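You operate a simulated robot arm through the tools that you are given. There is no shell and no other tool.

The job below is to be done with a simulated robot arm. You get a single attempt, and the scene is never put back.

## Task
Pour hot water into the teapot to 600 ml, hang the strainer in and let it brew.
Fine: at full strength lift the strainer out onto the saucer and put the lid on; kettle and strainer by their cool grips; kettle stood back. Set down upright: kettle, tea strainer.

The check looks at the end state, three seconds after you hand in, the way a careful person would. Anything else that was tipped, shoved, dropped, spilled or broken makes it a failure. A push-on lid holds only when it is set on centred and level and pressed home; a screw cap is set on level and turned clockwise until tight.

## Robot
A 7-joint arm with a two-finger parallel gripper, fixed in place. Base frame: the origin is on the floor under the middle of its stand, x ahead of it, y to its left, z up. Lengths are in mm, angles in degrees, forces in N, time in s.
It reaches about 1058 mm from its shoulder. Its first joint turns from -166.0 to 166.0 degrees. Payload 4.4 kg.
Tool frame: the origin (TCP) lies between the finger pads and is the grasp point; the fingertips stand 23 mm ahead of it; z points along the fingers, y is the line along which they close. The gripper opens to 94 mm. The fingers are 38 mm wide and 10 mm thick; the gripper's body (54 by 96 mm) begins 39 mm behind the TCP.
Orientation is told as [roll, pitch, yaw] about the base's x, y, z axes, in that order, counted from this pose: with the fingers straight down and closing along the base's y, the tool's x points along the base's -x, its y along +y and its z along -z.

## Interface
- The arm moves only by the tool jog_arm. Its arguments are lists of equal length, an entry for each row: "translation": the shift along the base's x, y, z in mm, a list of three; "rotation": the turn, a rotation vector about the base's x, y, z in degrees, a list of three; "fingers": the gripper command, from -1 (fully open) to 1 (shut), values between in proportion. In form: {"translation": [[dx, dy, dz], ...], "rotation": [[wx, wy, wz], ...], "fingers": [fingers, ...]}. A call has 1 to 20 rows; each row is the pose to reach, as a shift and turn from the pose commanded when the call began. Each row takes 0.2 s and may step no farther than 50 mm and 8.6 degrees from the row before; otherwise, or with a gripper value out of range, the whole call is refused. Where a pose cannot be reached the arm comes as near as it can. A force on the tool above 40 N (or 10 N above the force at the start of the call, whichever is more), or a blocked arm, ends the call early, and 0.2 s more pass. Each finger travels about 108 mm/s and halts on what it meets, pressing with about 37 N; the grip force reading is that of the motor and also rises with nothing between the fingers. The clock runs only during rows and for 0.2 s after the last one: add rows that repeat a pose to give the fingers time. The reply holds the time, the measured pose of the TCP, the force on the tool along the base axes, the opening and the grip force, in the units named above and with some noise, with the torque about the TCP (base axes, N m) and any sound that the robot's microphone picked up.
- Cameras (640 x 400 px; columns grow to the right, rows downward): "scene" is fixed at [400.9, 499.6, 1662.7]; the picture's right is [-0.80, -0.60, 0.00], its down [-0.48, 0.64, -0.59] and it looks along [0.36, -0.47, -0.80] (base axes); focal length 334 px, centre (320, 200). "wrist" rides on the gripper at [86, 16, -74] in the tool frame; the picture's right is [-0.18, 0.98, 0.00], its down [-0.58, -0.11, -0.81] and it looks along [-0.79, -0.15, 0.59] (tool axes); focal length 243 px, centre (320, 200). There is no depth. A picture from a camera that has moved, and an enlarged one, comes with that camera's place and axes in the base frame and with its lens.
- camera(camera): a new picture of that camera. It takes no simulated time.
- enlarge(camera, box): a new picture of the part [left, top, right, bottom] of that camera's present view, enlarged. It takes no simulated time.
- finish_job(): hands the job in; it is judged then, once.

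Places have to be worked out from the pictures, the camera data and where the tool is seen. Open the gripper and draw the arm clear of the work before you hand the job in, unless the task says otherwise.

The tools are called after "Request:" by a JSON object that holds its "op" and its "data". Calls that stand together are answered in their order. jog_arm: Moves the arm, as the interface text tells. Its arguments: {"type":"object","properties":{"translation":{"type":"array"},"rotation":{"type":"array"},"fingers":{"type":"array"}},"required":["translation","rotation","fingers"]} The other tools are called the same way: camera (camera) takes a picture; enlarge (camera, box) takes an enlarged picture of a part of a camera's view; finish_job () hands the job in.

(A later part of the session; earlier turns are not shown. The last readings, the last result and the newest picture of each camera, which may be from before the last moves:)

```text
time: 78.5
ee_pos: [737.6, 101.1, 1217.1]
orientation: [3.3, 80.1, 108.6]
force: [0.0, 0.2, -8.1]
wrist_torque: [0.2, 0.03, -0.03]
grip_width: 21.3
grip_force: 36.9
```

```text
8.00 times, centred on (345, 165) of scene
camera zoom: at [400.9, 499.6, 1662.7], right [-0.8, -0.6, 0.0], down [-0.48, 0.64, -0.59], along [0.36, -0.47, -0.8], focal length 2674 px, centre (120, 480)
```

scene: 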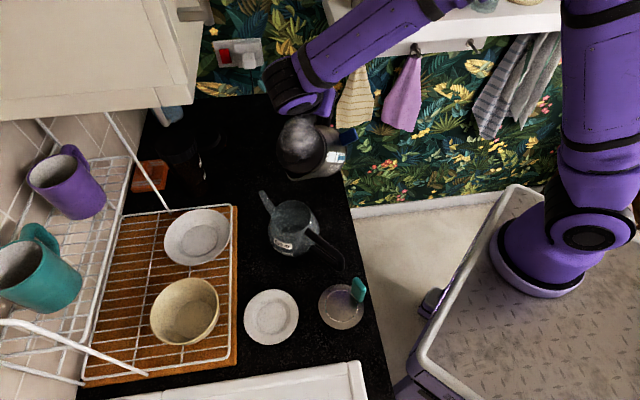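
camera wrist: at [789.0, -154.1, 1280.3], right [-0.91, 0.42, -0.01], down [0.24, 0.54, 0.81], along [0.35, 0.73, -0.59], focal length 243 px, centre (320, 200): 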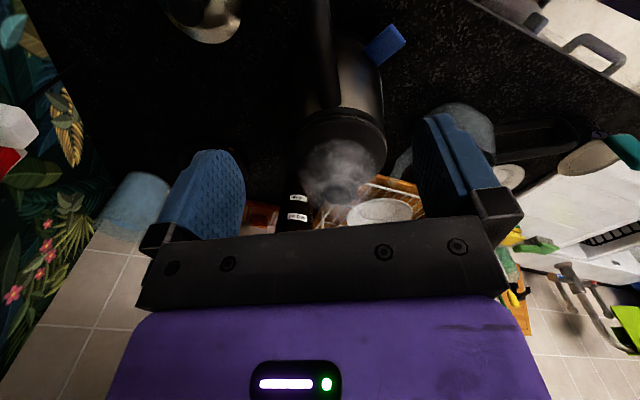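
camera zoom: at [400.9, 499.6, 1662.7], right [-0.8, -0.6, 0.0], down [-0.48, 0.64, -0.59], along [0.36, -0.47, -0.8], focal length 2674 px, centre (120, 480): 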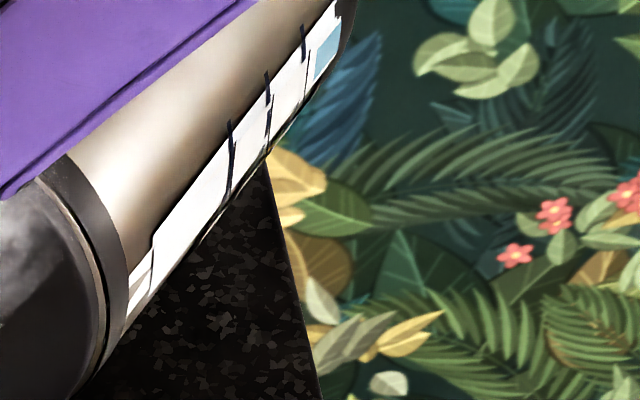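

The gauge is about 0.75–0.8 cup. I'll zoom in to compare the water line with the 600 ml mark on the glass.

Request:
{"op": "enlarge", "data": {"camera": "scene", "box": [264, 205, 294, 250]}}

Request:
{"op": "enlarge", "data": {"camera": "scene", "box": [350, 135, 370, 165]}}

Request:
{"op": "camera", "data": {"camera": "wrist"}}

```text
8.89 times, centred on (279, 228) of scene
camera zoom: at [400.9, 499.6, 1662.7], right [-0.8, -0.6, 0.0], down [-0.48, 0.64, -0.59], along [0.36, -0.47, -0.8], focal length 2970 px, centre (684, -44)
```

zoom: 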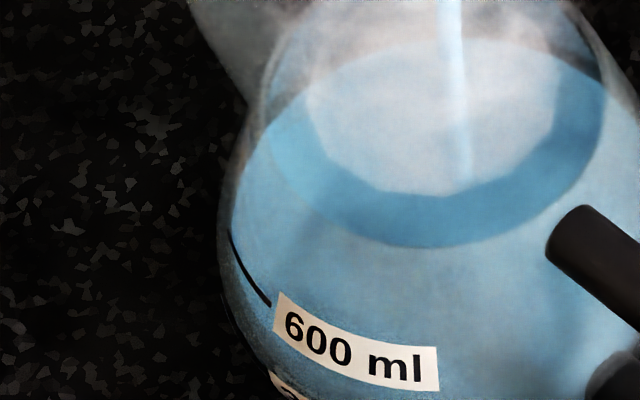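

```text
13.33 times, centred on (360, 150) of scene
camera zoom: at [400.9, 499.6, 1662.7], right [-0.8, -0.6, 0.0], down [-0.48, 0.64, -0.59], along [0.36, -0.47, -0.8], focal length 4456 px, centre (-213, 867)
```

zoom: 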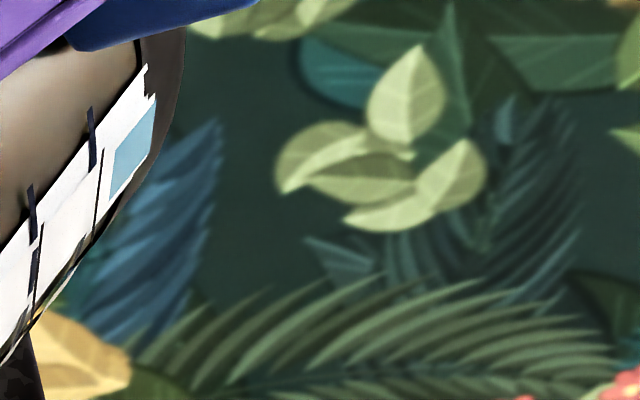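

```text
taken
camera wrist: at [706.3, 152.7, 1314.1], right [-0.96, -0.23, -0.17], down [-0.13, 0.89, -0.43], along [0.25, -0.39, -0.88], focal length 243 px, centre (320, 200)
```

wrist: 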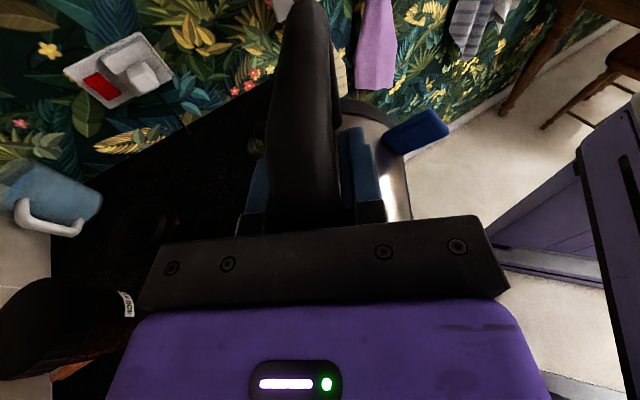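

By the glass mark (z≈973) the water line is at about z≈960, i.e. roughly 460 ml. I'll hold at 80° a bit more.

Request:
{"op": "jog_arm", "data": {"translation": [[0, 0, 0], [0, 0, 0], [0, 0, 0]], "rotation": [[0, 0, 0], [0, 0, 0], [0, 0, 0]], "fingers": [1, 1, 1]}}

Request:
{"op": "enlarge", "data": {"camera": "scene", "box": [264, 205, 294, 250]}}

Request:
{"op": "enlarge", "data": {"camera": "scene", "box": [350, 135, 370, 165]}}

```text
time: 79.2
ee_pos: [736.9, 101.1, 1216.4]
orientation: [3.3, 80.1, 108.5]
force: [-0.1, 0.0, -7.9]
wrist_torque: [0.21, 0.03, 0.02]
grip_width: 21.3
grip_force: 37.6
```

```text
8.89 times, centred on (279, 228) of scene
camera zoom: at [400.9, 499.6, 1662.7], right [-0.8, -0.6, 0.0], down [-0.48, 0.64, -0.59], along [0.36, -0.47, -0.8], focal length 2970 px, centre (684, -44)
```

zoom: 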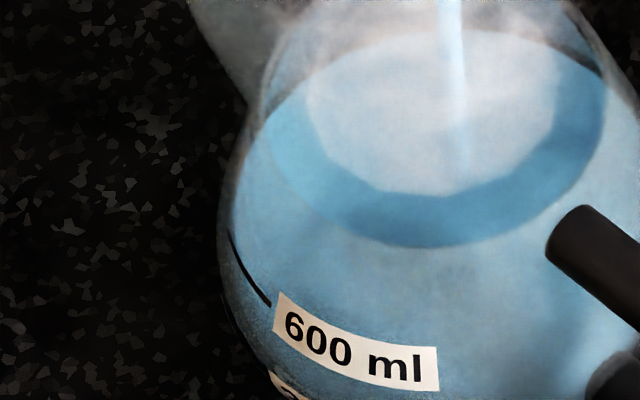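

```text
13.33 times, centred on (360, 150) of scene
camera zoom: at [400.9, 499.6, 1662.7], right [-0.8, -0.6, 0.0], down [-0.48, 0.64, -0.59], along [0.36, -0.47, -0.8], focal length 4456 px, centre (-213, 867)
```

zoom: 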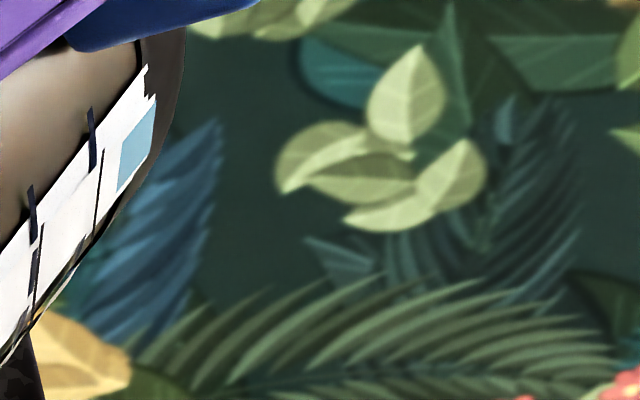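

The gauge reads about 0.65 cup, so near 505 ml poured. I'll tilt slightly more to 83° and hold briefly.

Request:
{"op": "jog_arm", "data": {"translation": [[-2.2, 8.1, 4.2], [-2.2, 8.1, 4.2], [-2.2, 8.1, 4.2]], "rotation": [[-2.9, -0.78, 0], [-2.9, -0.78, 0], [-2.9, -0.78, 0]], "fingers": [1, 1, 1]}}

Request:
{"op": "enlarge", "data": {"camera": "scene", "box": [264, 205, 294, 250]}}

Request:
{"op": "enlarge", "data": {"camera": "scene", "box": [350, 135, 370, 165]}}

```text
time: 80.0
ee_pos: [736.2, 110.6, 1220.7]
orientation: [5.1, 83.1, 110.3]
force: [-1.1, -0.2, -6.6]
wrist_torque: [0.23, 0.08, 0.0]
grip_width: 21.4
grip_force: 37.0
```

```text
8.89 times, centred on (279, 228) of scene
camera zoom: at [400.9, 499.6, 1662.7], right [-0.8, -0.6, 0.0], down [-0.48, 0.64, -0.59], along [0.36, -0.47, -0.8], focal length 2970 px, centre (684, -44)
```

zoom: 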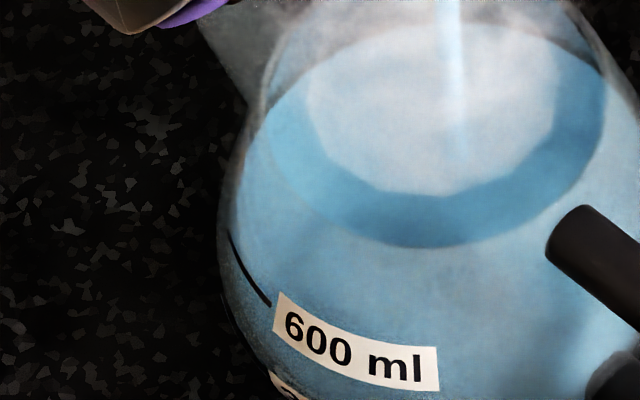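

```text
13.33 times, centred on (360, 150) of scene
camera zoom: at [400.9, 499.6, 1662.7], right [-0.8, -0.6, 0.0], down [-0.48, 0.64, -0.59], along [0.36, -0.47, -0.8], focal length 4456 px, centre (-213, 867)
```

zoom: 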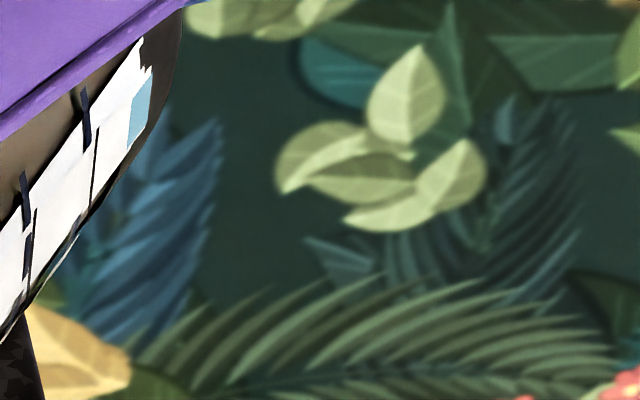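

Gauge ≈0.4 cup and the water line is close below the mark. I'll pour one more short moment.

Request:
{"op": "jog_arm", "data": {"translation": [[0, 0, 0], [0, 0, 0]], "rotation": [[0, 0, 0], [0, 0, 0]], "fingers": [1, 1]}}

Request:
{"op": "enlarge", "data": {"camera": "scene", "box": [264, 205, 294, 250]}}

Request:
{"op": "enlarge", "data": {"camera": "scene", "box": [350, 135, 370, 165]}}

Request:
{"op": "enlarge", "data": {"camera": "scene", "box": [255, 180, 335, 260]}}

```text
time: 80.7
ee_pos: [736.2, 109.5, 1221.0]
orientation: [5.1, 83.0, 110.2]
force: [0.1, 0.4, -6.6]
wrist_torque: [0.22, 0.06, -0.01]
grip_width: 21.4
grip_force: 36.6
```

```text
8.89 times, centred on (279, 228) of scene
camera zoom: at [400.9, 499.6, 1662.7], right [-0.8, -0.6, 0.0], down [-0.48, 0.64, -0.59], along [0.36, -0.47, -0.8], focal length 2970 px, centre (684, -44)
```

zoom: 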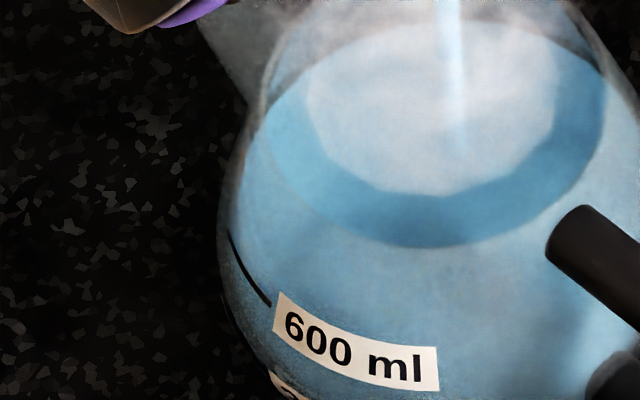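

```text
13.33 times, centred on (360, 150) of scene
camera zoom: at [400.9, 499.6, 1662.7], right [-0.8, -0.6, 0.0], down [-0.48, 0.64, -0.59], along [0.36, -0.47, -0.8], focal length 4456 px, centre (-213, 867)
```

zoom: 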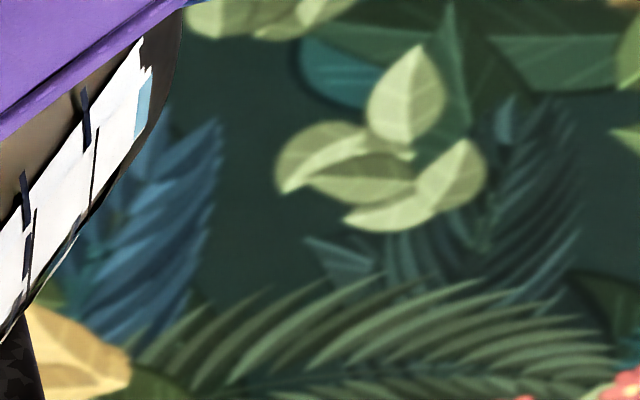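

```text
5.00 times, centred on (295, 220) of scene
camera zoom: at [400.9, 499.6, 1662.7], right [-0.8, -0.6, 0.0], down [-0.48, 0.64, -0.59], along [0.36, -0.47, -0.8], focal length 1671 px, centre (445, 100)
```

zoom: 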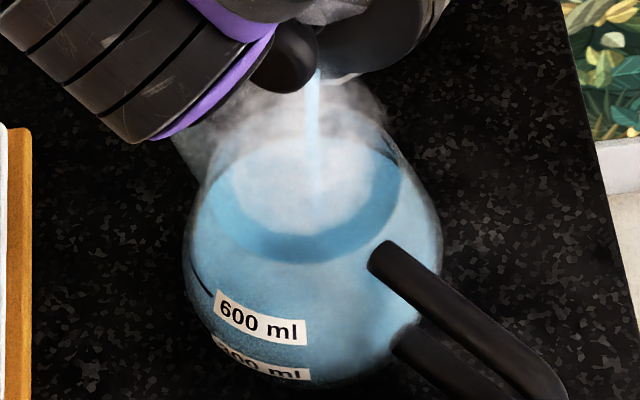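

I'll zoom harder on the front of the glass to find the water's contact line relative to the tick.

Request:
{"op": "enlarge", "data": {"camera": "scene", "box": [266, 222, 290, 242]}}

Request:
{"op": "enlarge", "data": {"camera": "scene", "box": [266, 200, 320, 240]}}

```text
16.00 times, centred on (278, 232) of scene
camera zoom: at [400.9, 499.6, 1662.7], right [-0.8, -0.6, 0.0], down [-0.48, 0.64, -0.59], along [0.36, -0.47, -0.8], focal length 5347 px, centre (992, -312)
```

zoom: 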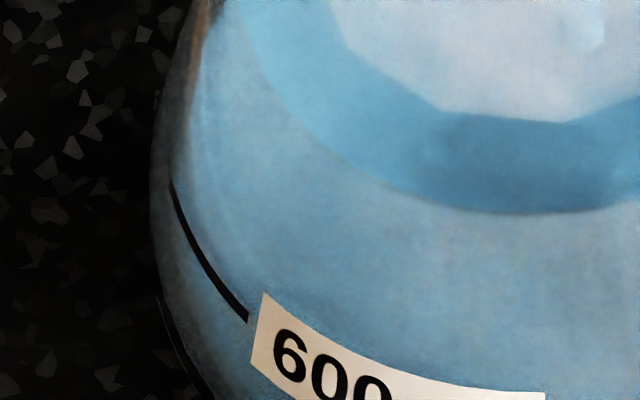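

```text
10.00 times, centred on (293, 220) of scene
camera zoom: at [400.9, 499.6, 1662.7], right [-0.8, -0.6, 0.0], down [-0.48, 0.64, -0.59], along [0.36, -0.47, -0.8], focal length 3342 px, centre (590, 0)
```

zoom: 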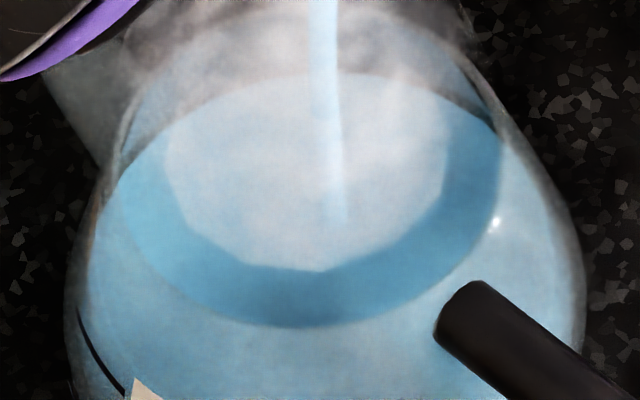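

Fitting both ellipses, the surface sits at z≈969 and the 600 mark at ≈976, so roughly 525 ml. I'll continue in short bursts at a slightly larger tilt.

Request:
{"op": "jog_arm", "data": {"translation": [[-2.2, 8.2, 4.1], [-2.2, 8.2, 4.1]], "rotation": [[-2.9, -0.78, 0], [-2.9, -0.78, 0]], "fingers": [1, 1]}}

Request:
{"op": "enlarge", "data": {"camera": "scene", "box": [266, 200, 320, 240]}}

Request:
{"op": "enlarge", "data": {"camera": "scene", "box": [350, 130, 370, 160]}}

```text
time: 81.2
ee_pos: [733.4, 117.1, 1224.3]
orientation: [9.2, 86.1, 114.4]
force: [-0.2, 0.0, -6.9]
wrist_torque: [0.19, 0.04, 0.02]
grip_width: 21.5
grip_force: 36.8
```

```text
10.00 times, centred on (293, 220) of scene
camera zoom: at [400.9, 499.6, 1662.7], right [-0.8, -0.6, 0.0], down [-0.48, 0.64, -0.59], along [0.36, -0.47, -0.8], focal length 3342 px, centre (590, 0)
```

zoom: 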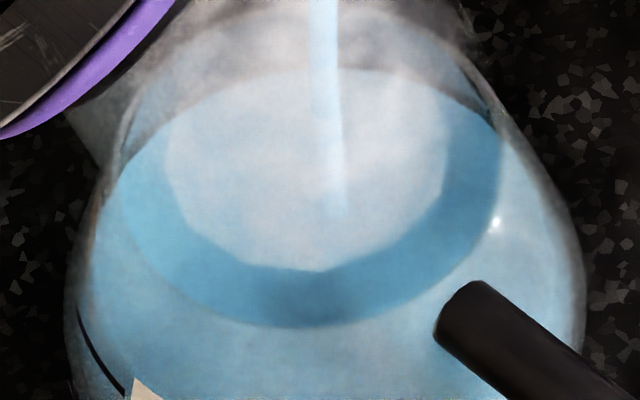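

```text
13.33 times, centred on (360, 145) of scene
camera zoom: at [400.9, 499.6, 1662.7], right [-0.8, -0.6, 0.0], down [-0.48, 0.64, -0.59], along [0.36, -0.47, -0.8], focal length 4456 px, centre (-213, 933)
```

zoom: 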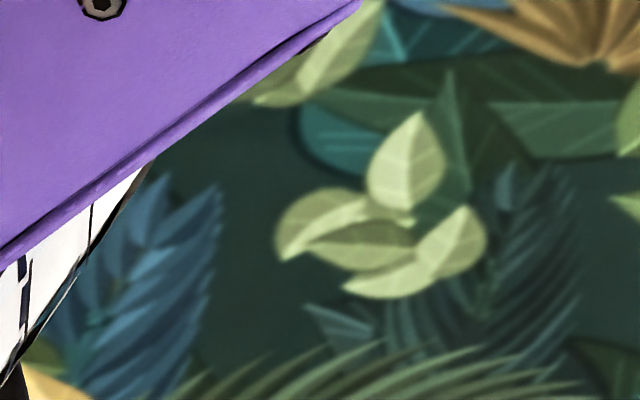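

Rising well: the arc top is at row 67, and I estimate 57–60 at the 600 mark. One more short burst.

Request:
{"op": "jog_arm", "data": {"translation": [[0, 0, 0]], "rotation": [[0, 0, 0]], "fingers": [1]}}

Request:
{"op": "enlarge", "data": {"camera": "scene", "box": [266, 200, 320, 240]}}

Request:
{"op": "enlarge", "data": {"camera": "scene", "box": [266, 222, 290, 242]}}

```text
time: 81.7
ee_pos: [733.8, 117.4, 1224.6]
orientation: [9.4, 86.0, 114.6]
force: [0.9, -0.2, -5.3]
wrist_torque: [0.22, 0.06, -0.01]
grip_width: 21.5
grip_force: 37.2
```

```text
10.00 times, centred on (293, 220) of scene
camera zoom: at [400.9, 499.6, 1662.7], right [-0.8, -0.6, 0.0], down [-0.48, 0.64, -0.59], along [0.36, -0.47, -0.8], focal length 3342 px, centre (590, 0)
```

zoom: 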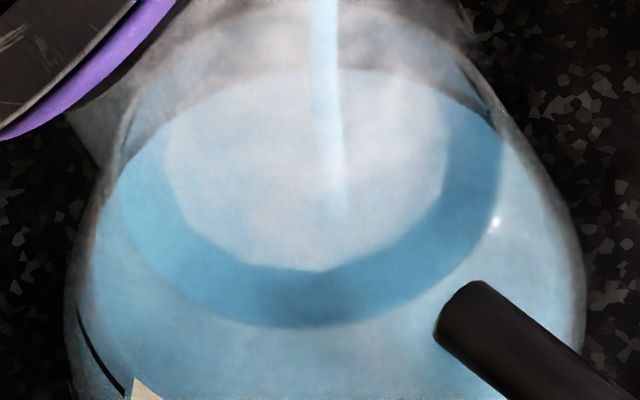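

```text
16.00 times, centred on (278, 232) of scene
camera zoom: at [400.9, 499.6, 1662.7], right [-0.8, -0.6, 0.0], down [-0.48, 0.64, -0.59], along [0.36, -0.47, -0.8], focal length 5347 px, centre (992, -312)
```

zoom: 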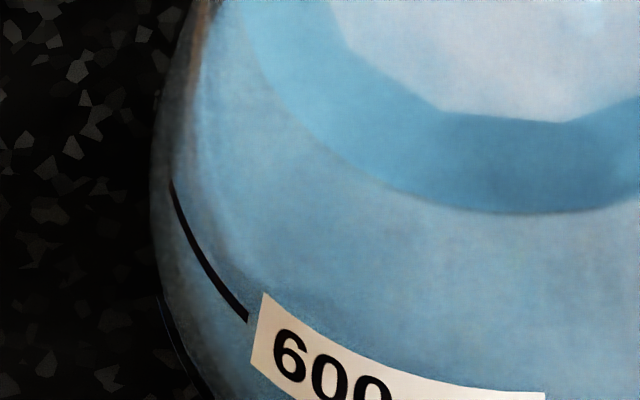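

Flow is slower now. I'll hold two more rows and look again.

Request:
{"op": "jog_arm", "data": {"translation": [[0, 0, 0], [0, 0, 0], [0, 0, 0]], "rotation": [[0, 0, 0], [0, 0, 0], [0, 0, 0]], "fingers": [1, 1, 1]}}

Request:
{"op": "enlarge", "data": {"camera": "scene", "box": [266, 200, 320, 240]}}

Request:
{"op": "enlarge", "data": {"camera": "scene", "box": [240, 130, 380, 260]}}

```text
time: 82.5
ee_pos: [733.5, 117.5, 1224.2]
orientation: [9.4, 86.0, 114.6]
force: [0.5, 0.8, -6.3]
wrist_torque: [0.25, 0.05, -0.01]
grip_width: 21.7
grip_force: 37.4
```

```text
10.00 times, centred on (293, 220) of scene
camera zoom: at [400.9, 499.6, 1662.7], right [-0.8, -0.6, 0.0], down [-0.48, 0.64, -0.59], along [0.36, -0.47, -0.8], focal length 3342 px, centre (590, 0)
```

zoom: 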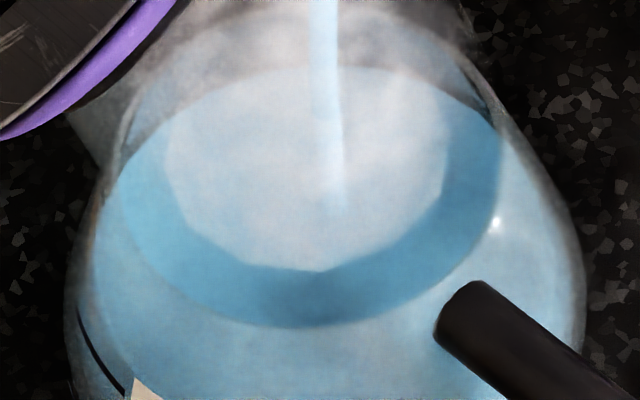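

```text
3.08 times, centred on (310, 195) of scene
camera zoom: at [400.9, 499.6, 1662.7], right [-0.8, -0.6, 0.0], down [-0.48, 0.64, -0.59], along [0.36, -0.47, -0.8], focal length 1028 px, centre (351, 215)
```

zoom: 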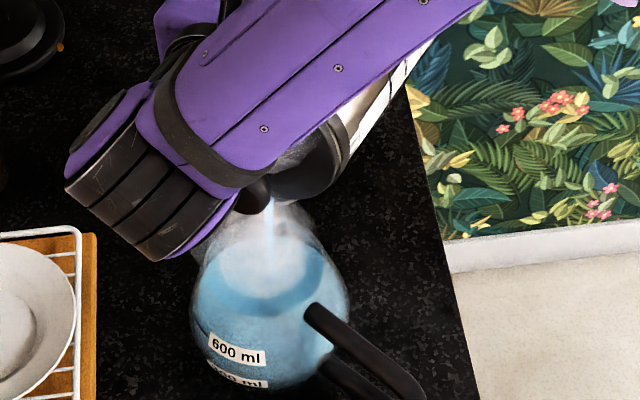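

The flow has nearly dwindled at 86° with the level just below the mark. I'll tilt to 89° for a short burst.

Request:
{"op": "jog_arm", "data": {"translation": [[-2.3, 8.4, 3.4], [-2.3, 8.4, 3.4]], "rotation": [[-2.9, -0.78, 0], [-2.9, -0.78, 0]], "fingers": [1, 1]}}

Request:
{"op": "enlarge", "data": {"camera": "scene", "box": [266, 200, 320, 240]}}

Request:
{"op": "enlarge", "data": {"camera": "scene", "box": [266, 222, 290, 242]}}

```text
time: 83.0
ee_pos: [731.2, 126.2, 1227.9]
orientation: [37.4, 88.8, 142.5]
force: [0.6, 0.4, -5.4]
wrist_torque: [0.22, 0.02, 0.02]
grip_width: 21.4
grip_force: 37.1
```

```text
10.00 times, centred on (293, 220) of scene
camera zoom: at [400.9, 499.6, 1662.7], right [-0.8, -0.6, 0.0], down [-0.48, 0.64, -0.59], along [0.36, -0.47, -0.8], focal length 3342 px, centre (590, 0)
```

zoom: 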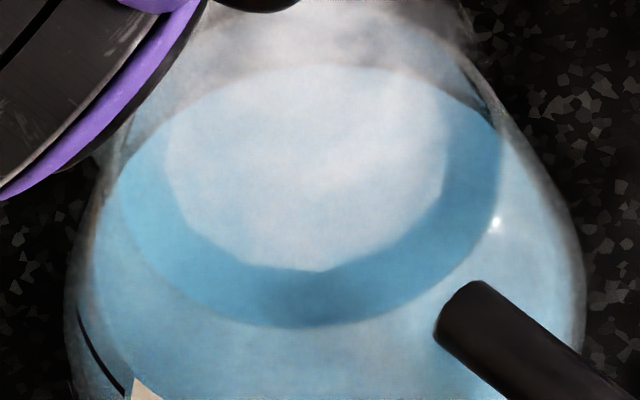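

```text
16.00 times, centred on (278, 232) of scene
camera zoom: at [400.9, 499.6, 1662.7], right [-0.8, -0.6, 0.0], down [-0.48, 0.64, -0.59], along [0.36, -0.47, -0.8], focal length 5347 px, centre (992, -312)
```

zoom: 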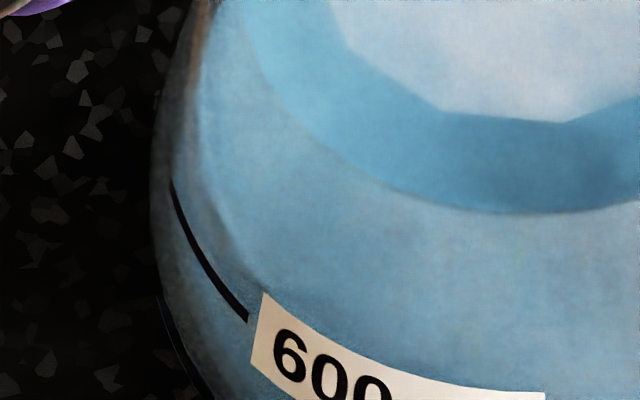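

The stream has stopped, so I'll tilt the kettle back along the same arc and raise it. Then I can read the level without occlusion.

Request:
{"op": "jog_arm", "data": {"translation": [[5.9, -22, -10], [11.4, -42.5, -23.1], [16.4, -61.1, -38.9], [20.7, -77.2, -57.3], [24.3, -90.8, -77.9], [25, -95, -45], [25.5, -98, -22], [25.5, -98, -22], [25.5, -98, -22], [25.5, -98, -22], [25.5, -98, -22], [25.5, -98, -22], [25.5, -98, -22]], "rotation": [[7.73, 2.07, 0], [15.46, 4.14, 0], [23.2, 6.2, 0], [30.9, 8.3, 0], [38.6, 10.4, 0], [46.4, 12.4, 0], [54.1, 14.5, 0], [61.8, 16.6, 0], [69.6, 18.6, 0], [77.3, 20.7, 0], [85.0, 22.8, 0], [86.0, 23.0, 0], [86.0, 23.0, 0]], "fingers": [1, 1, 1, 1, 1, 1, 1, 1, 1, 1, 1, 1, 1]}}

Request:
{"op": "enlarge", "data": {"camera": "scene", "box": [250, 180, 340, 260]}}

Request:
{"op": "camera", "data": {"camera": "scene"}}

Request:
{"op": "enlarge", "data": {"camera": "scene", "box": [260, 100, 360, 200]}}

```text
time: 85.8
ee_pos: [755.3, 26.9, 1206.5]
orientation: [-0.8, 0.0, 105.1]
force: [-0.4, 0.3, -6.1]
wrist_torque: [-0.45, -0.11, 0.01]
grip_width: 21.2
grip_force: 36.9
```

```text
5.00 times, centred on (295, 220) of scene
camera zoom: at [400.9, 499.6, 1662.7], right [-0.8, -0.6, 0.0], down [-0.48, 0.64, -0.59], along [0.36, -0.47, -0.8], focal length 1671 px, centre (445, 100)
```

zoom: 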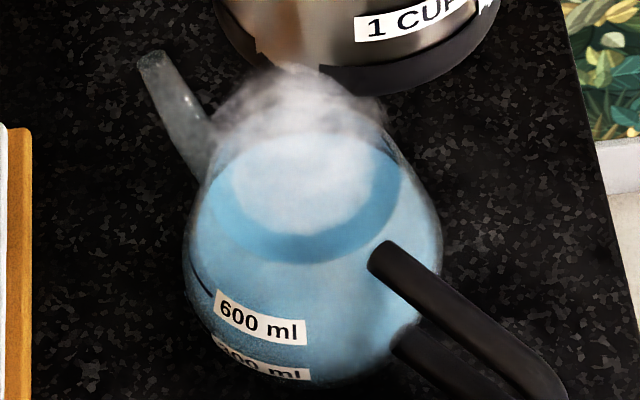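

```text
taken
```

scene: 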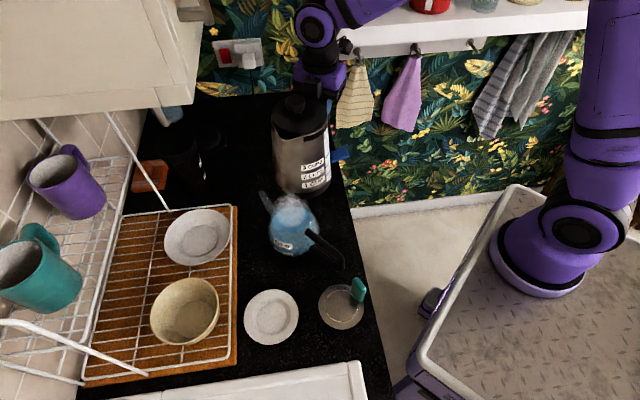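

```text
4.00 times, centred on (310, 150) of scene
camera zoom: at [400.9, 499.6, 1662.7], right [-0.8, -0.6, 0.0], down [-0.48, 0.64, -0.59], along [0.36, -0.47, -0.8], focal length 1337 px, centre (360, 400)
```

zoom: 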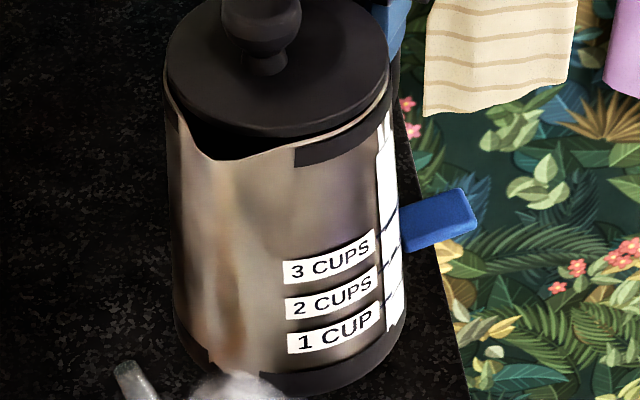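

The kettle is now empty (no steam, gauge blank), so everything went into the teapot. I'll return the kettle to its original spot, then check the level from the side.

Request:
{"op": "jog_arm", "data": {"translation": [[12, -16, 0], [24, -32, 0], [36, -49, 0], [48, -65, 0], [60, -81, 0], [74, -98, 0], [74, -98, 0]], "rotation": [[0, 0, -4.9], [0, 0, -9.8], [0, 0, -14.7], [0, 0, -19.6], [0, 0, -24.5], [0, 0, -29.3], [0, 0, -29.3]], "fingers": [1, 1, 1, 1, 1, 1, 1]}}

Request:
{"op": "camera", "data": {"camera": "scene"}}

```text
time: 87.5
ee_pos: [828.7, -71.3, 1207.0]
orientation: [-0.8, 0.0, 75.6]
force: [0.2, -0.6, -5.9]
wrist_torque: [-0.44, 0.11, 0.02]
grip_width: 21.6
grip_force: 37.3
```

```text
taken
```

scene: 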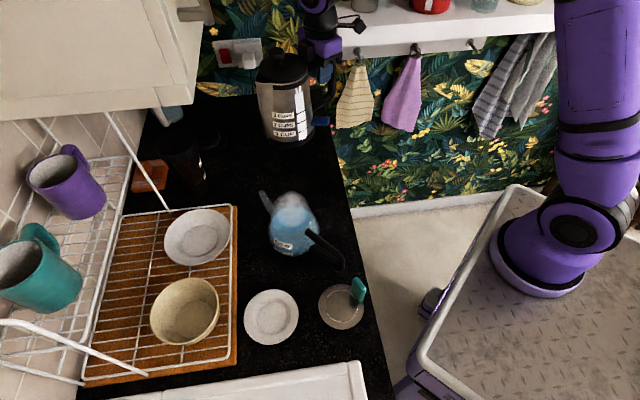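

Positioned over the original spot. I'll lower the kettle, slowing near contact.

Request:
{"op": "jog_arm", "data": {"translation": [[0, 0, -30], [0, 0, -60], [0, 0, -90], [0, 0, -120], [0, 0, -145], [0, 0, -158], [0, 0, -164], [0, 0, -167], [0, 0, -168.5], [0, 0, -168.5]], "rotation": [[0, 0, 0], [0, 0, 0], [0, 0, 0], [0, 0, 0], [0, 0, 0], [0, 0, 0], [0, 0, 0], [0, 0, 0], [0, 0, 0], [0, 0, 0]], "fingers": [1, 1, 1, 1, 1, 1, 1, 1, 1, 1]}}

```text
time: 89.7
ee_pos: [828.7, -73.6, 1038.4]
orientation: [-0.9, 0.1, 75.6]
force: [2.4, -6.1, 10.6]
wrist_torque: [0.73, -0.15, -0.17]
grip_width: 21.5
grip_force: 36.9
```

Contact made. I'll ease up 1 mm, release and rise clear.

Request:
{"op": "jog_arm", "data": {"translation": [[0, 0, 1], [0, 0, 1.2], [0, 0, 1.2], [0, 0, 1.2], [0, 0, 1.2], [0, 0, 1.2]], "rotation": [[0, 0, 0], [0, 0, 0], [0, 0, 0], [0, 0, 0], [0, 0, 0], [0, 0, 0]], "fingers": [1, 1, 0.4, 0.1, -0.5, -1]}}

Request:
{"op": "enlarge", "data": {"camera": "scene", "box": [250, 60, 370, 190]}}

```text
time: 91.0
ee_pos: [827.4, -70.5, 1039.6]
orientation: [-0.8, 0.0, 75.7]
force: [1.0, -0.1, -0.5]
wrist_torque: [0.01, 0.02, 0.01]
grip_width: 94.1
grip_force: 0.1
```

```text
3.08 times, centred on (310, 125) of scene
camera zoom: at [400.9, 499.6, 1662.7], right [-0.8, -0.6, 0.0], down [-0.48, 0.64, -0.59], along [0.36, -0.47, -0.8], focal length 1028 px, centre (351, 431)
```

zoom: 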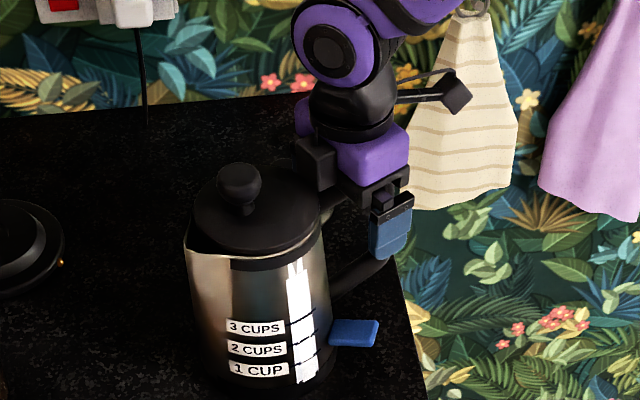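

Kettle is back, upright in its spot. Now I'll rise and move toward the strainer, rotating to yaw ≈ −14° so the fingers close across its teal grip.

Request:
{"op": "jog_arm", "data": {"translation": [[0, 0, 30], [0, 0, 70], [0, 0, 110], [0, 0, 150], [0, 0, 180], [-30, 25, 190], [-60, 50, 190], [-95, 80, 190], [-130, 110, 190], [-165, 140, 190], [-200, 170, 190], [-235, 200, 190], [-270, 225, 190], [-300, 250, 190], [-330, 275, 190], [-350, 290, 190], [-360, 300, 190], [-360, 300, 190]], "rotation": [[0, 0, 0], [0, 0, 0], [0, 0, 0], [0, 0, 0], [0, 0, 0], [0, 0, -7.5], [0, 0, -15], [0, 0, -22.5], [0, 0, -30], [0, 0, -37.5], [0, 0, -45], [0, 0, -52.5], [0, 0, -60], [0, 0, -67.5], [0, 0, -75], [0, 0, -82.5], [0, 0, -90], [0, 0, -90]], "fingers": [-1, -1, -1, -1, -1, -1, -1, -1, -1, -1, -1, -1, -1, -1, -1, -1, -1, -1]}}

Request:
{"op": "camera", "data": {"camera": "wrist"}}

Request:
{"op": "camera", "data": {"camera": "scene"}}

```text
time: 94.8
ee_pos: [471.7, 233.0, 1228.5]
orientation: [-0.8, 0.1, -14.4]
force: [0.8, 0.1, 0.7]
wrist_torque: [0.04, 0.0, 0.0]
grip_width: 93.9
grip_force: 0.0
```

```text
taken
camera wrist: at [390.7, 270.3, 1302.2], right [0.42, 0.91, -0.01], down [0.54, -0.24, 0.81], along [0.73, -0.35, -0.59], focal length 243 px, centre (320, 200)
```

wrist: 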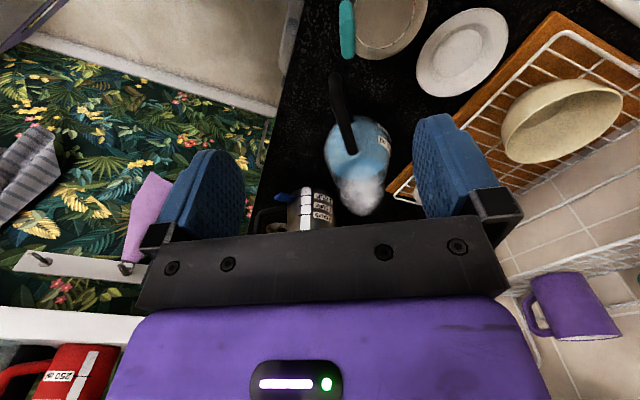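

```text
taken
```

scene: 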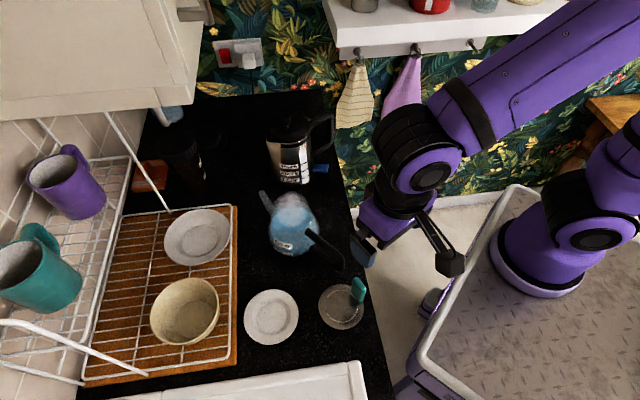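

I can see the strainer at the top of the wrist view, so I'll zoom in to refine the tab position; I'll also look at the teapot level from here.

Request:
{"op": "enlarge", "data": {"camera": "wrist", "box": [310, 0, 450, 100]}}

Request:
{"op": "enlarge", "data": {"camera": "scene", "box": [310, 260, 390, 340]}}

Request:
{"op": "enlarge", "data": {"camera": "scene", "box": [255, 180, 335, 260]}}

```text
4.00 times, centred on (380, 50) of wrist
camera zoom: at [390.7, 270.3, 1302.2], right [0.42, 0.91, -0.01], down [0.54, -0.24, 0.81], along [0.73, -0.35, -0.59], focal length 970 px, centre (80, 800)
```

zoom: 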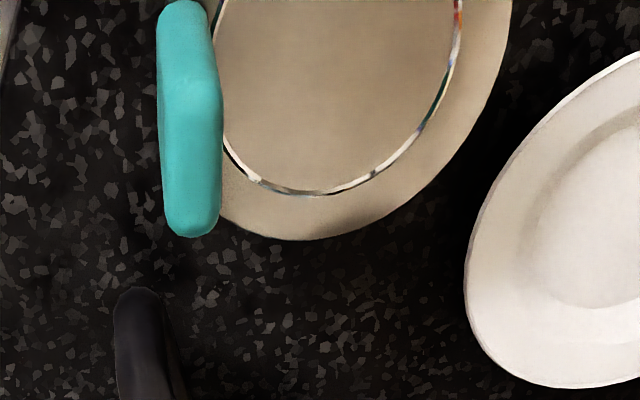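

```text
5.00 times, centred on (350, 300) of scene
camera zoom: at [400.9, 499.6, 1662.7], right [-0.8, -0.6, 0.0], down [-0.48, 0.64, -0.59], along [0.36, -0.47, -0.8], focal length 1671 px, centre (170, -300)
```

zoom: 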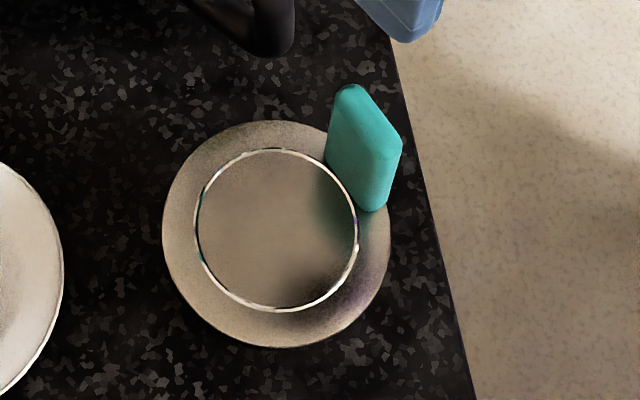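

```text
5.00 times, centred on (295, 220) of scene
camera zoom: at [400.9, 499.6, 1662.7], right [-0.8, -0.6, 0.0], down [-0.48, 0.64, -0.59], along [0.36, -0.47, -0.8], focal length 1671 px, centre (445, 100)
```

zoom: 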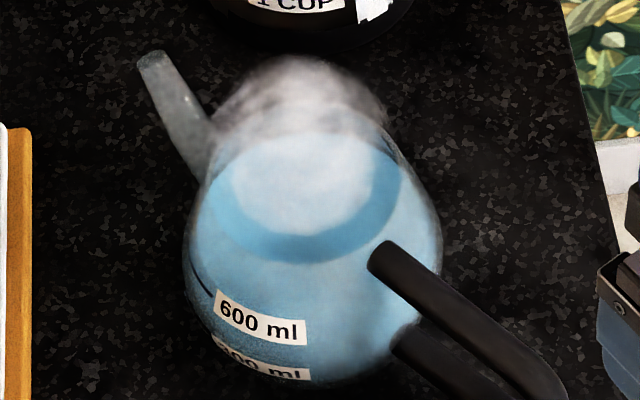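

The teal tab's centre is near (491, 249.5), spanning z≈990–1042. I'll move above it and recheck before descending.

Request:
{"op": "jog_arm", "data": {"translation": [[6, 5, -30], [12, 11, -60], [19.3, 16.5, -90], [19.3, 16.5, -120], [19.3, 16.5, -130], [19.3, 16.5, -130]], "rotation": [[0, 0, 0], [0, 0, 0], [0, 0, 0], [0, 0, 0], [0, 0, 0], [0, 0, 0]], "fingers": [-1, -1, -1, -1, -1, -1]}}

Request:
{"op": "camera", "data": {"camera": "wrist"}}

Request:
{"op": "enlarge", "data": {"camera": "wrist", "box": [250, 0, 430, 140]}}

Request:
{"op": "enlarge", "data": {"camera": "scene", "box": [300, 210, 420, 340]}}

```text
time: 96.2
ee_pos: [490.5, 249.5, 1097.8]
orientation: [-0.8, 0.1, -14.3]
force: [1.2, 0.1, 0.0]
wrist_torque: [-0.01, -0.01, -0.01]
grip_width: 94.0
grip_force: 0.1
```

```text
taken
camera wrist: at [410.2, 286.5, 1171.7], right [0.42, 0.91, -0.01], down [0.54, -0.24, 0.81], along [0.73, -0.35, -0.59], focal length 243 px, centre (320, 200)
```

wrist: 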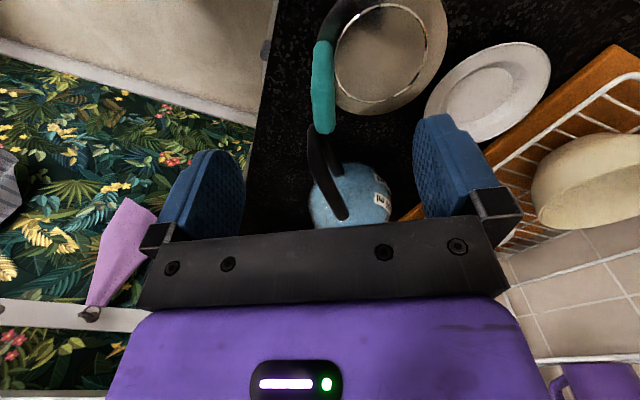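

```text
2.86 times, centred on (340, 70) of wrist
camera zoom: at [410.2, 286.5, 1171.7], right [0.42, 0.91, -0.01], down [0.54, -0.24, 0.81], along [0.73, -0.35, -0.59], focal length 693 px, centre (263, 571)
```

zoom: 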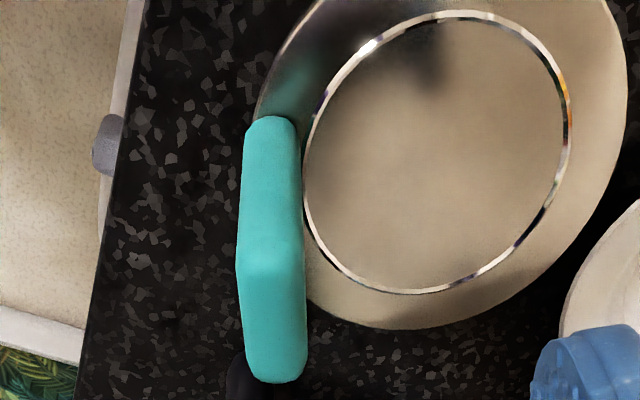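

```text
3.08 times, centred on (360, 275) of scene
camera zoom: at [400.9, 499.6, 1662.7], right [-0.8, -0.6, 0.0], down [-0.48, 0.64, -0.59], along [0.36, -0.47, -0.8], focal length 1028 px, centre (197, -31)
```

zoom: 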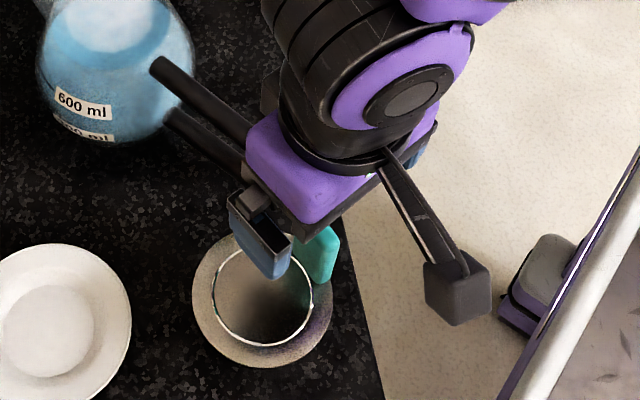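

The tab centre is (491.5, 249) with its long axis about −18°. I'll turn 3° more and descend to z≈1018 with the fingers straddling the tab.

Request:
{"op": "jog_arm", "data": {"translation": [[1, -0.5, -20], [1, -0.5, -40], [1, -0.5, -55], [1, -0.5, -68], [1, -0.5, -80], [1, -0.5, -80]], "rotation": [[0, 0, -1.5], [0, 0, -3], [0, 0, -3], [0, 0, -3], [0, 0, -3], [0, 0, -3]], "fingers": [-1, -1, -1, -1, -1, -1]}}

Request:
{"op": "camera", "data": {"camera": "wrist"}}

Request:
{"op": "enlarge", "data": {"camera": "scene", "box": [310, 230, 400, 330]}}

```text
time: 97.7
ee_pos: [492.4, 248.2, 1018.0]
orientation: [-0.8, 0.0, -17.2]
force: [-0.2, -0.3, -1.2]
wrist_torque: [0.01, 0.01, 0.02]
grip_width: 94.1
grip_force: 0.0
```

```text
taken
camera wrist: at [413.4, 289.7, 1092.4], right [0.47, 0.88, -0.01], down [0.53, -0.27, 0.81], along [0.71, -0.39, -0.59], focal length 243 px, centre (320, 200)
```

wrist: 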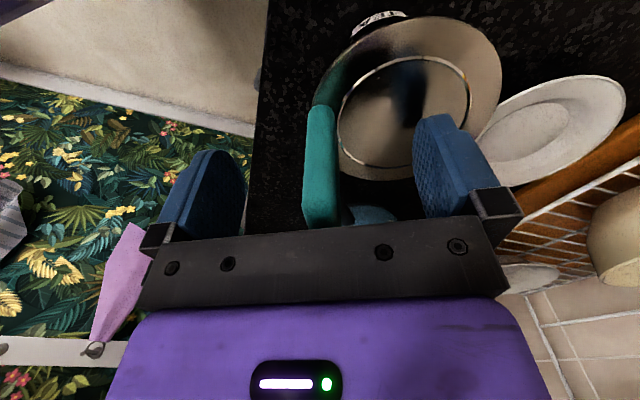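

```text
4.00 times, centred on (355, 280) of scene
camera zoom: at [400.9, 499.6, 1662.7], right [-0.8, -0.6, 0.0], down [-0.48, 0.64, -0.59], along [0.36, -0.47, -0.8], focal length 1337 px, centre (180, -120)
```

zoom: 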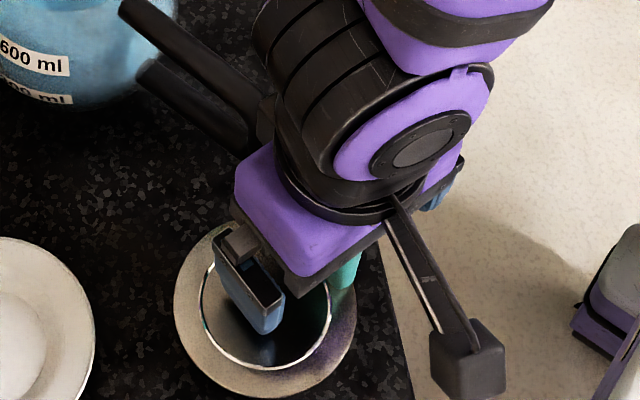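

The tab is centred between the fingers, so I'll close gently.

Request:
{"op": "jog_arm", "data": {"translation": [[0, 0, 0], [0, 0, 0], [0, 0, 0], [0, 0, 0], [0, 0, 0], [0, 0, 0], [0, 0, 0], [0, 0, 0]], "rotation": [[0, 0, 0], [0, 0, 0], [0, 0, 0], [0, 0, 0], [0, 0, 0], [0, 0, 0], [0, 0, 0], [0, 0, 0]], "fingers": [-0.4, 0, 0.3, 0.5, 0.65, 0.8, 1, 1]}}

Request:
{"op": "camera", "data": {"camera": "wrist"}}

```text
time: 99.5
ee_pos: [493.0, 248.5, 1018.6]
orientation: [-0.7, 0.2, -17.3]
force: [1.2, 1.4, 7.7]
wrist_torque: [0.67, -0.17, -0.05]
grip_width: 13.5
grip_force: 36.9
```

```text
taken
camera wrist: at [413.5, 289.9, 1092.7], right [0.47, 0.88, -0.01], down [0.53, -0.27, 0.81], along [0.71, -0.39, -0.59], focal length 243 px, centre (320, 200)
```

wrist: 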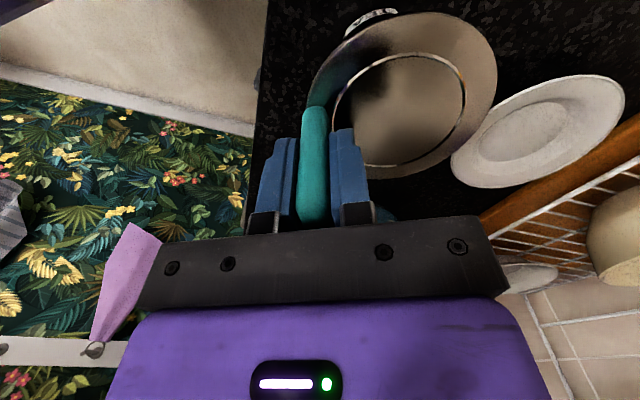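

Gripped at 13.5 mm. I'll lift the strainer straight up and check how it hangs.

Request:
{"op": "jog_arm", "data": {"translation": [[0, 0, 5], [0, 0, 15], [0, 0, 30], [0, 0, 50], [0, 0, 75], [0, 0, 100], [0, 0, 100]], "rotation": [[0, 0, 0], [0, 0, 0], [0, 0, 0], [0, 0, 0], [0, 0, 0], [0, 0, 0], [0, 0, 0]], "fingers": [1, 1, 1, 1, 1, 1, 1]}}

Request:
{"op": "camera", "data": {"camera": "wrist"}}

Request:
{"op": "enlarge", "data": {"camera": "scene", "box": [310, 200, 410, 330]}}

```text
time: 101.0
ee_pos: [491.8, 249.1, 1119.6]
orientation: [-0.8, 0.2, -17.3]
force: [0.4, 0.4, -1.0]
wrist_torque: [-0.01, 0.0, 0.01]
grip_width: 13.3
grip_force: 37.1
```

```text
taken
camera wrist: at [414.1, 290.2, 1193.0], right [0.47, 0.88, -0.01], down [0.53, -0.27, 0.81], along [0.71, -0.39, -0.59], focal length 243 px, centre (320, 200)
```

wrist: 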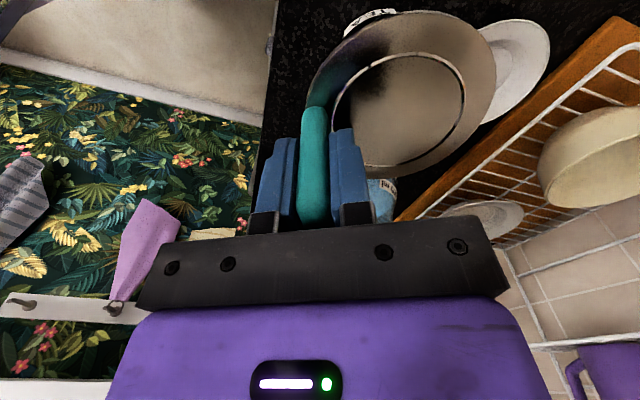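

```text
3.08 times, centred on (360, 265) of scene
camera zoom: at [400.9, 499.6, 1662.7], right [-0.8, -0.6, 0.0], down [-0.48, 0.64, -0.59], along [0.36, -0.47, -0.8], focal length 1028 px, centre (197, 0)
```

zoom: 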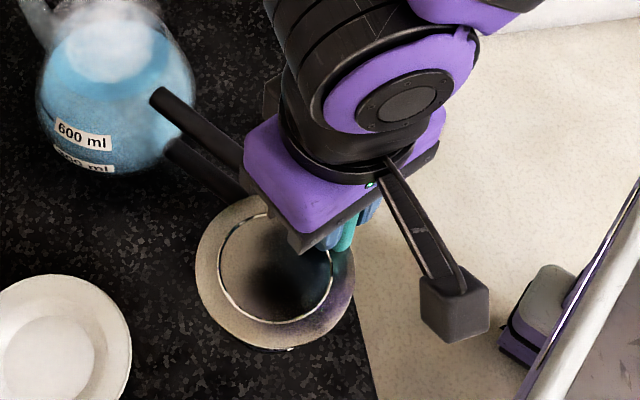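

The strainer hangs steady and level. I'll zoom in to measure the flange centre relative to the gripper.

Request:
{"op": "enlarge", "data": {"camera": "wrist", "box": [290, 0, 510, 190]}}

Request:
{"op": "enlarge", "data": {"camera": "scene", "box": [320, 255, 380, 325]}}

```text
2.11 times, centred on (400, 95) of wrist
camera zoom: at [414.1, 290.2, 1193.0], right [0.47, 0.88, -0.01], down [0.53, -0.27, 0.81], along [0.71, -0.39, -0.59], focal length 511 px, centre (152, 421)
```

zoom: 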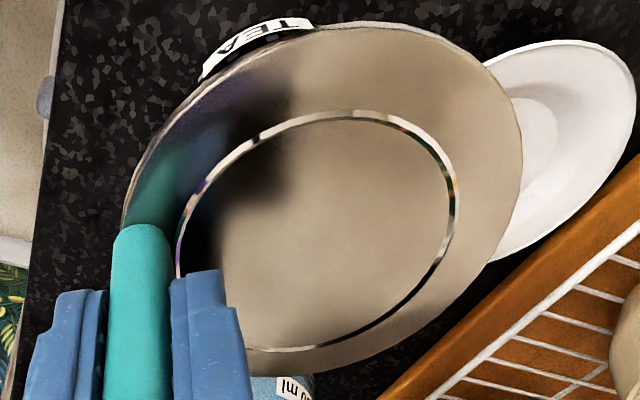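

```text
5.71 times, centred on (350, 290) of scene
camera zoom: at [400.9, 499.6, 1662.7], right [-0.8, -0.6, 0.0], down [-0.48, 0.64, -0.59], along [0.36, -0.47, -0.8], focal length 1910 px, centre (149, -314)
```

zoom: 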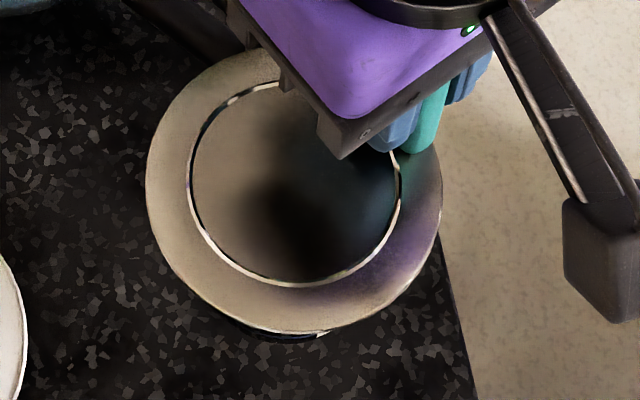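

The flange centre is 41 mm from the TCP along the tool's +y and about 35 mm below it. I'll carry the strainer up and over to the teapot rim centre at (710.5, 197).

Request:
{"op": "jog_arm", "data": {"translation": [[0, 0, 25], [5, -2, 50], [35, -16, 50], [70, -31, 50], [105, -46, 50], [140, -62, 50], [175, -77, 50], [206.5, -91.3, 50], [206.5, -91.3, 50]], "rotation": [[0, 0, 0], [0, 0, 0], [0, 0, 0], [0, 0, 0], [0, 0, 0], [0, 0, 0], [0, 0, 0], [0, 0, 0], [0, 0, 0]], "fingers": [1, 1, 1, 1, 1, 1, 1, 1, 1]}}

Request:
{"op": "camera", "data": {"camera": "scene"}}

Request:
{"op": "enlarge", "data": {"camera": "scene", "box": [240, 120, 380, 270]}}

Request:
{"op": "camera", "data": {"camera": "wrist"}}

```text
time: 103.0
ee_pos: [698.3, 154.6, 1167.9]
orientation: [-0.8, 0.1, -17.4]
force: [0.4, 0.2, 0.3]
wrist_torque: [-0.05, 0.0, -0.03]
grip_width: 13.1
grip_force: 36.7
```

```text
taken
```

scene: 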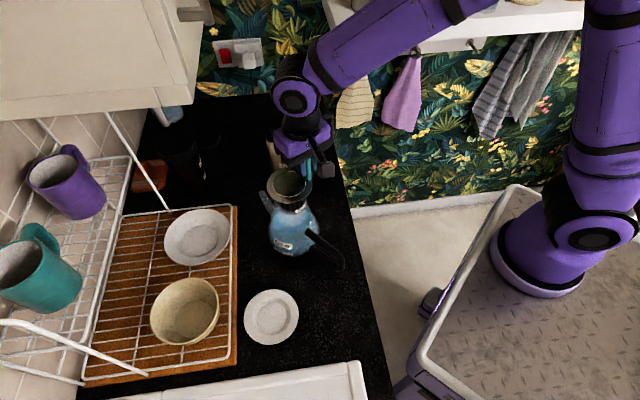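

```text
2.67 times, centred on (310, 195) of scene
camera zoom: at [400.9, 499.6, 1662.7], right [-0.8, -0.6, 0.0], down [-0.48, 0.64, -0.59], along [0.36, -0.47, -0.8], focal length 891 px, centre (347, 213)
```

zoom: 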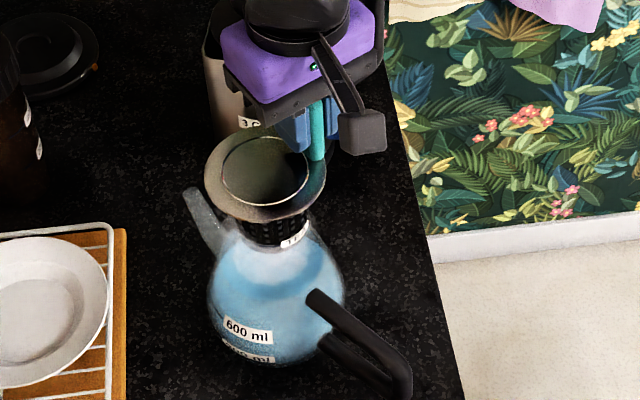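

```text
taken
camera wrist: at [619.2, 196.3, 1242.2], right [0.47, 0.88, -0.01], down [0.53, -0.27, 0.81], along [0.71, -0.39, -0.59], focal length 243 px, centre (320, 200)
```

wrist: 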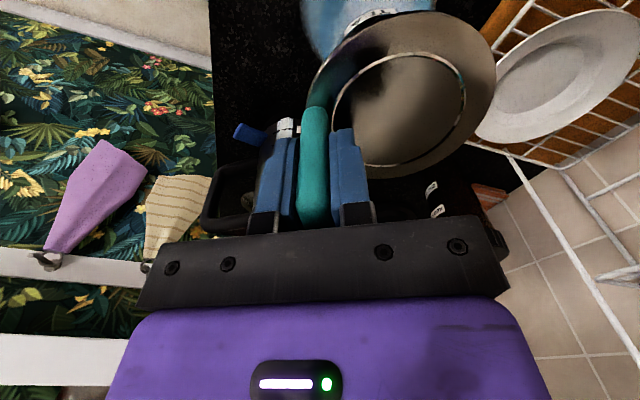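

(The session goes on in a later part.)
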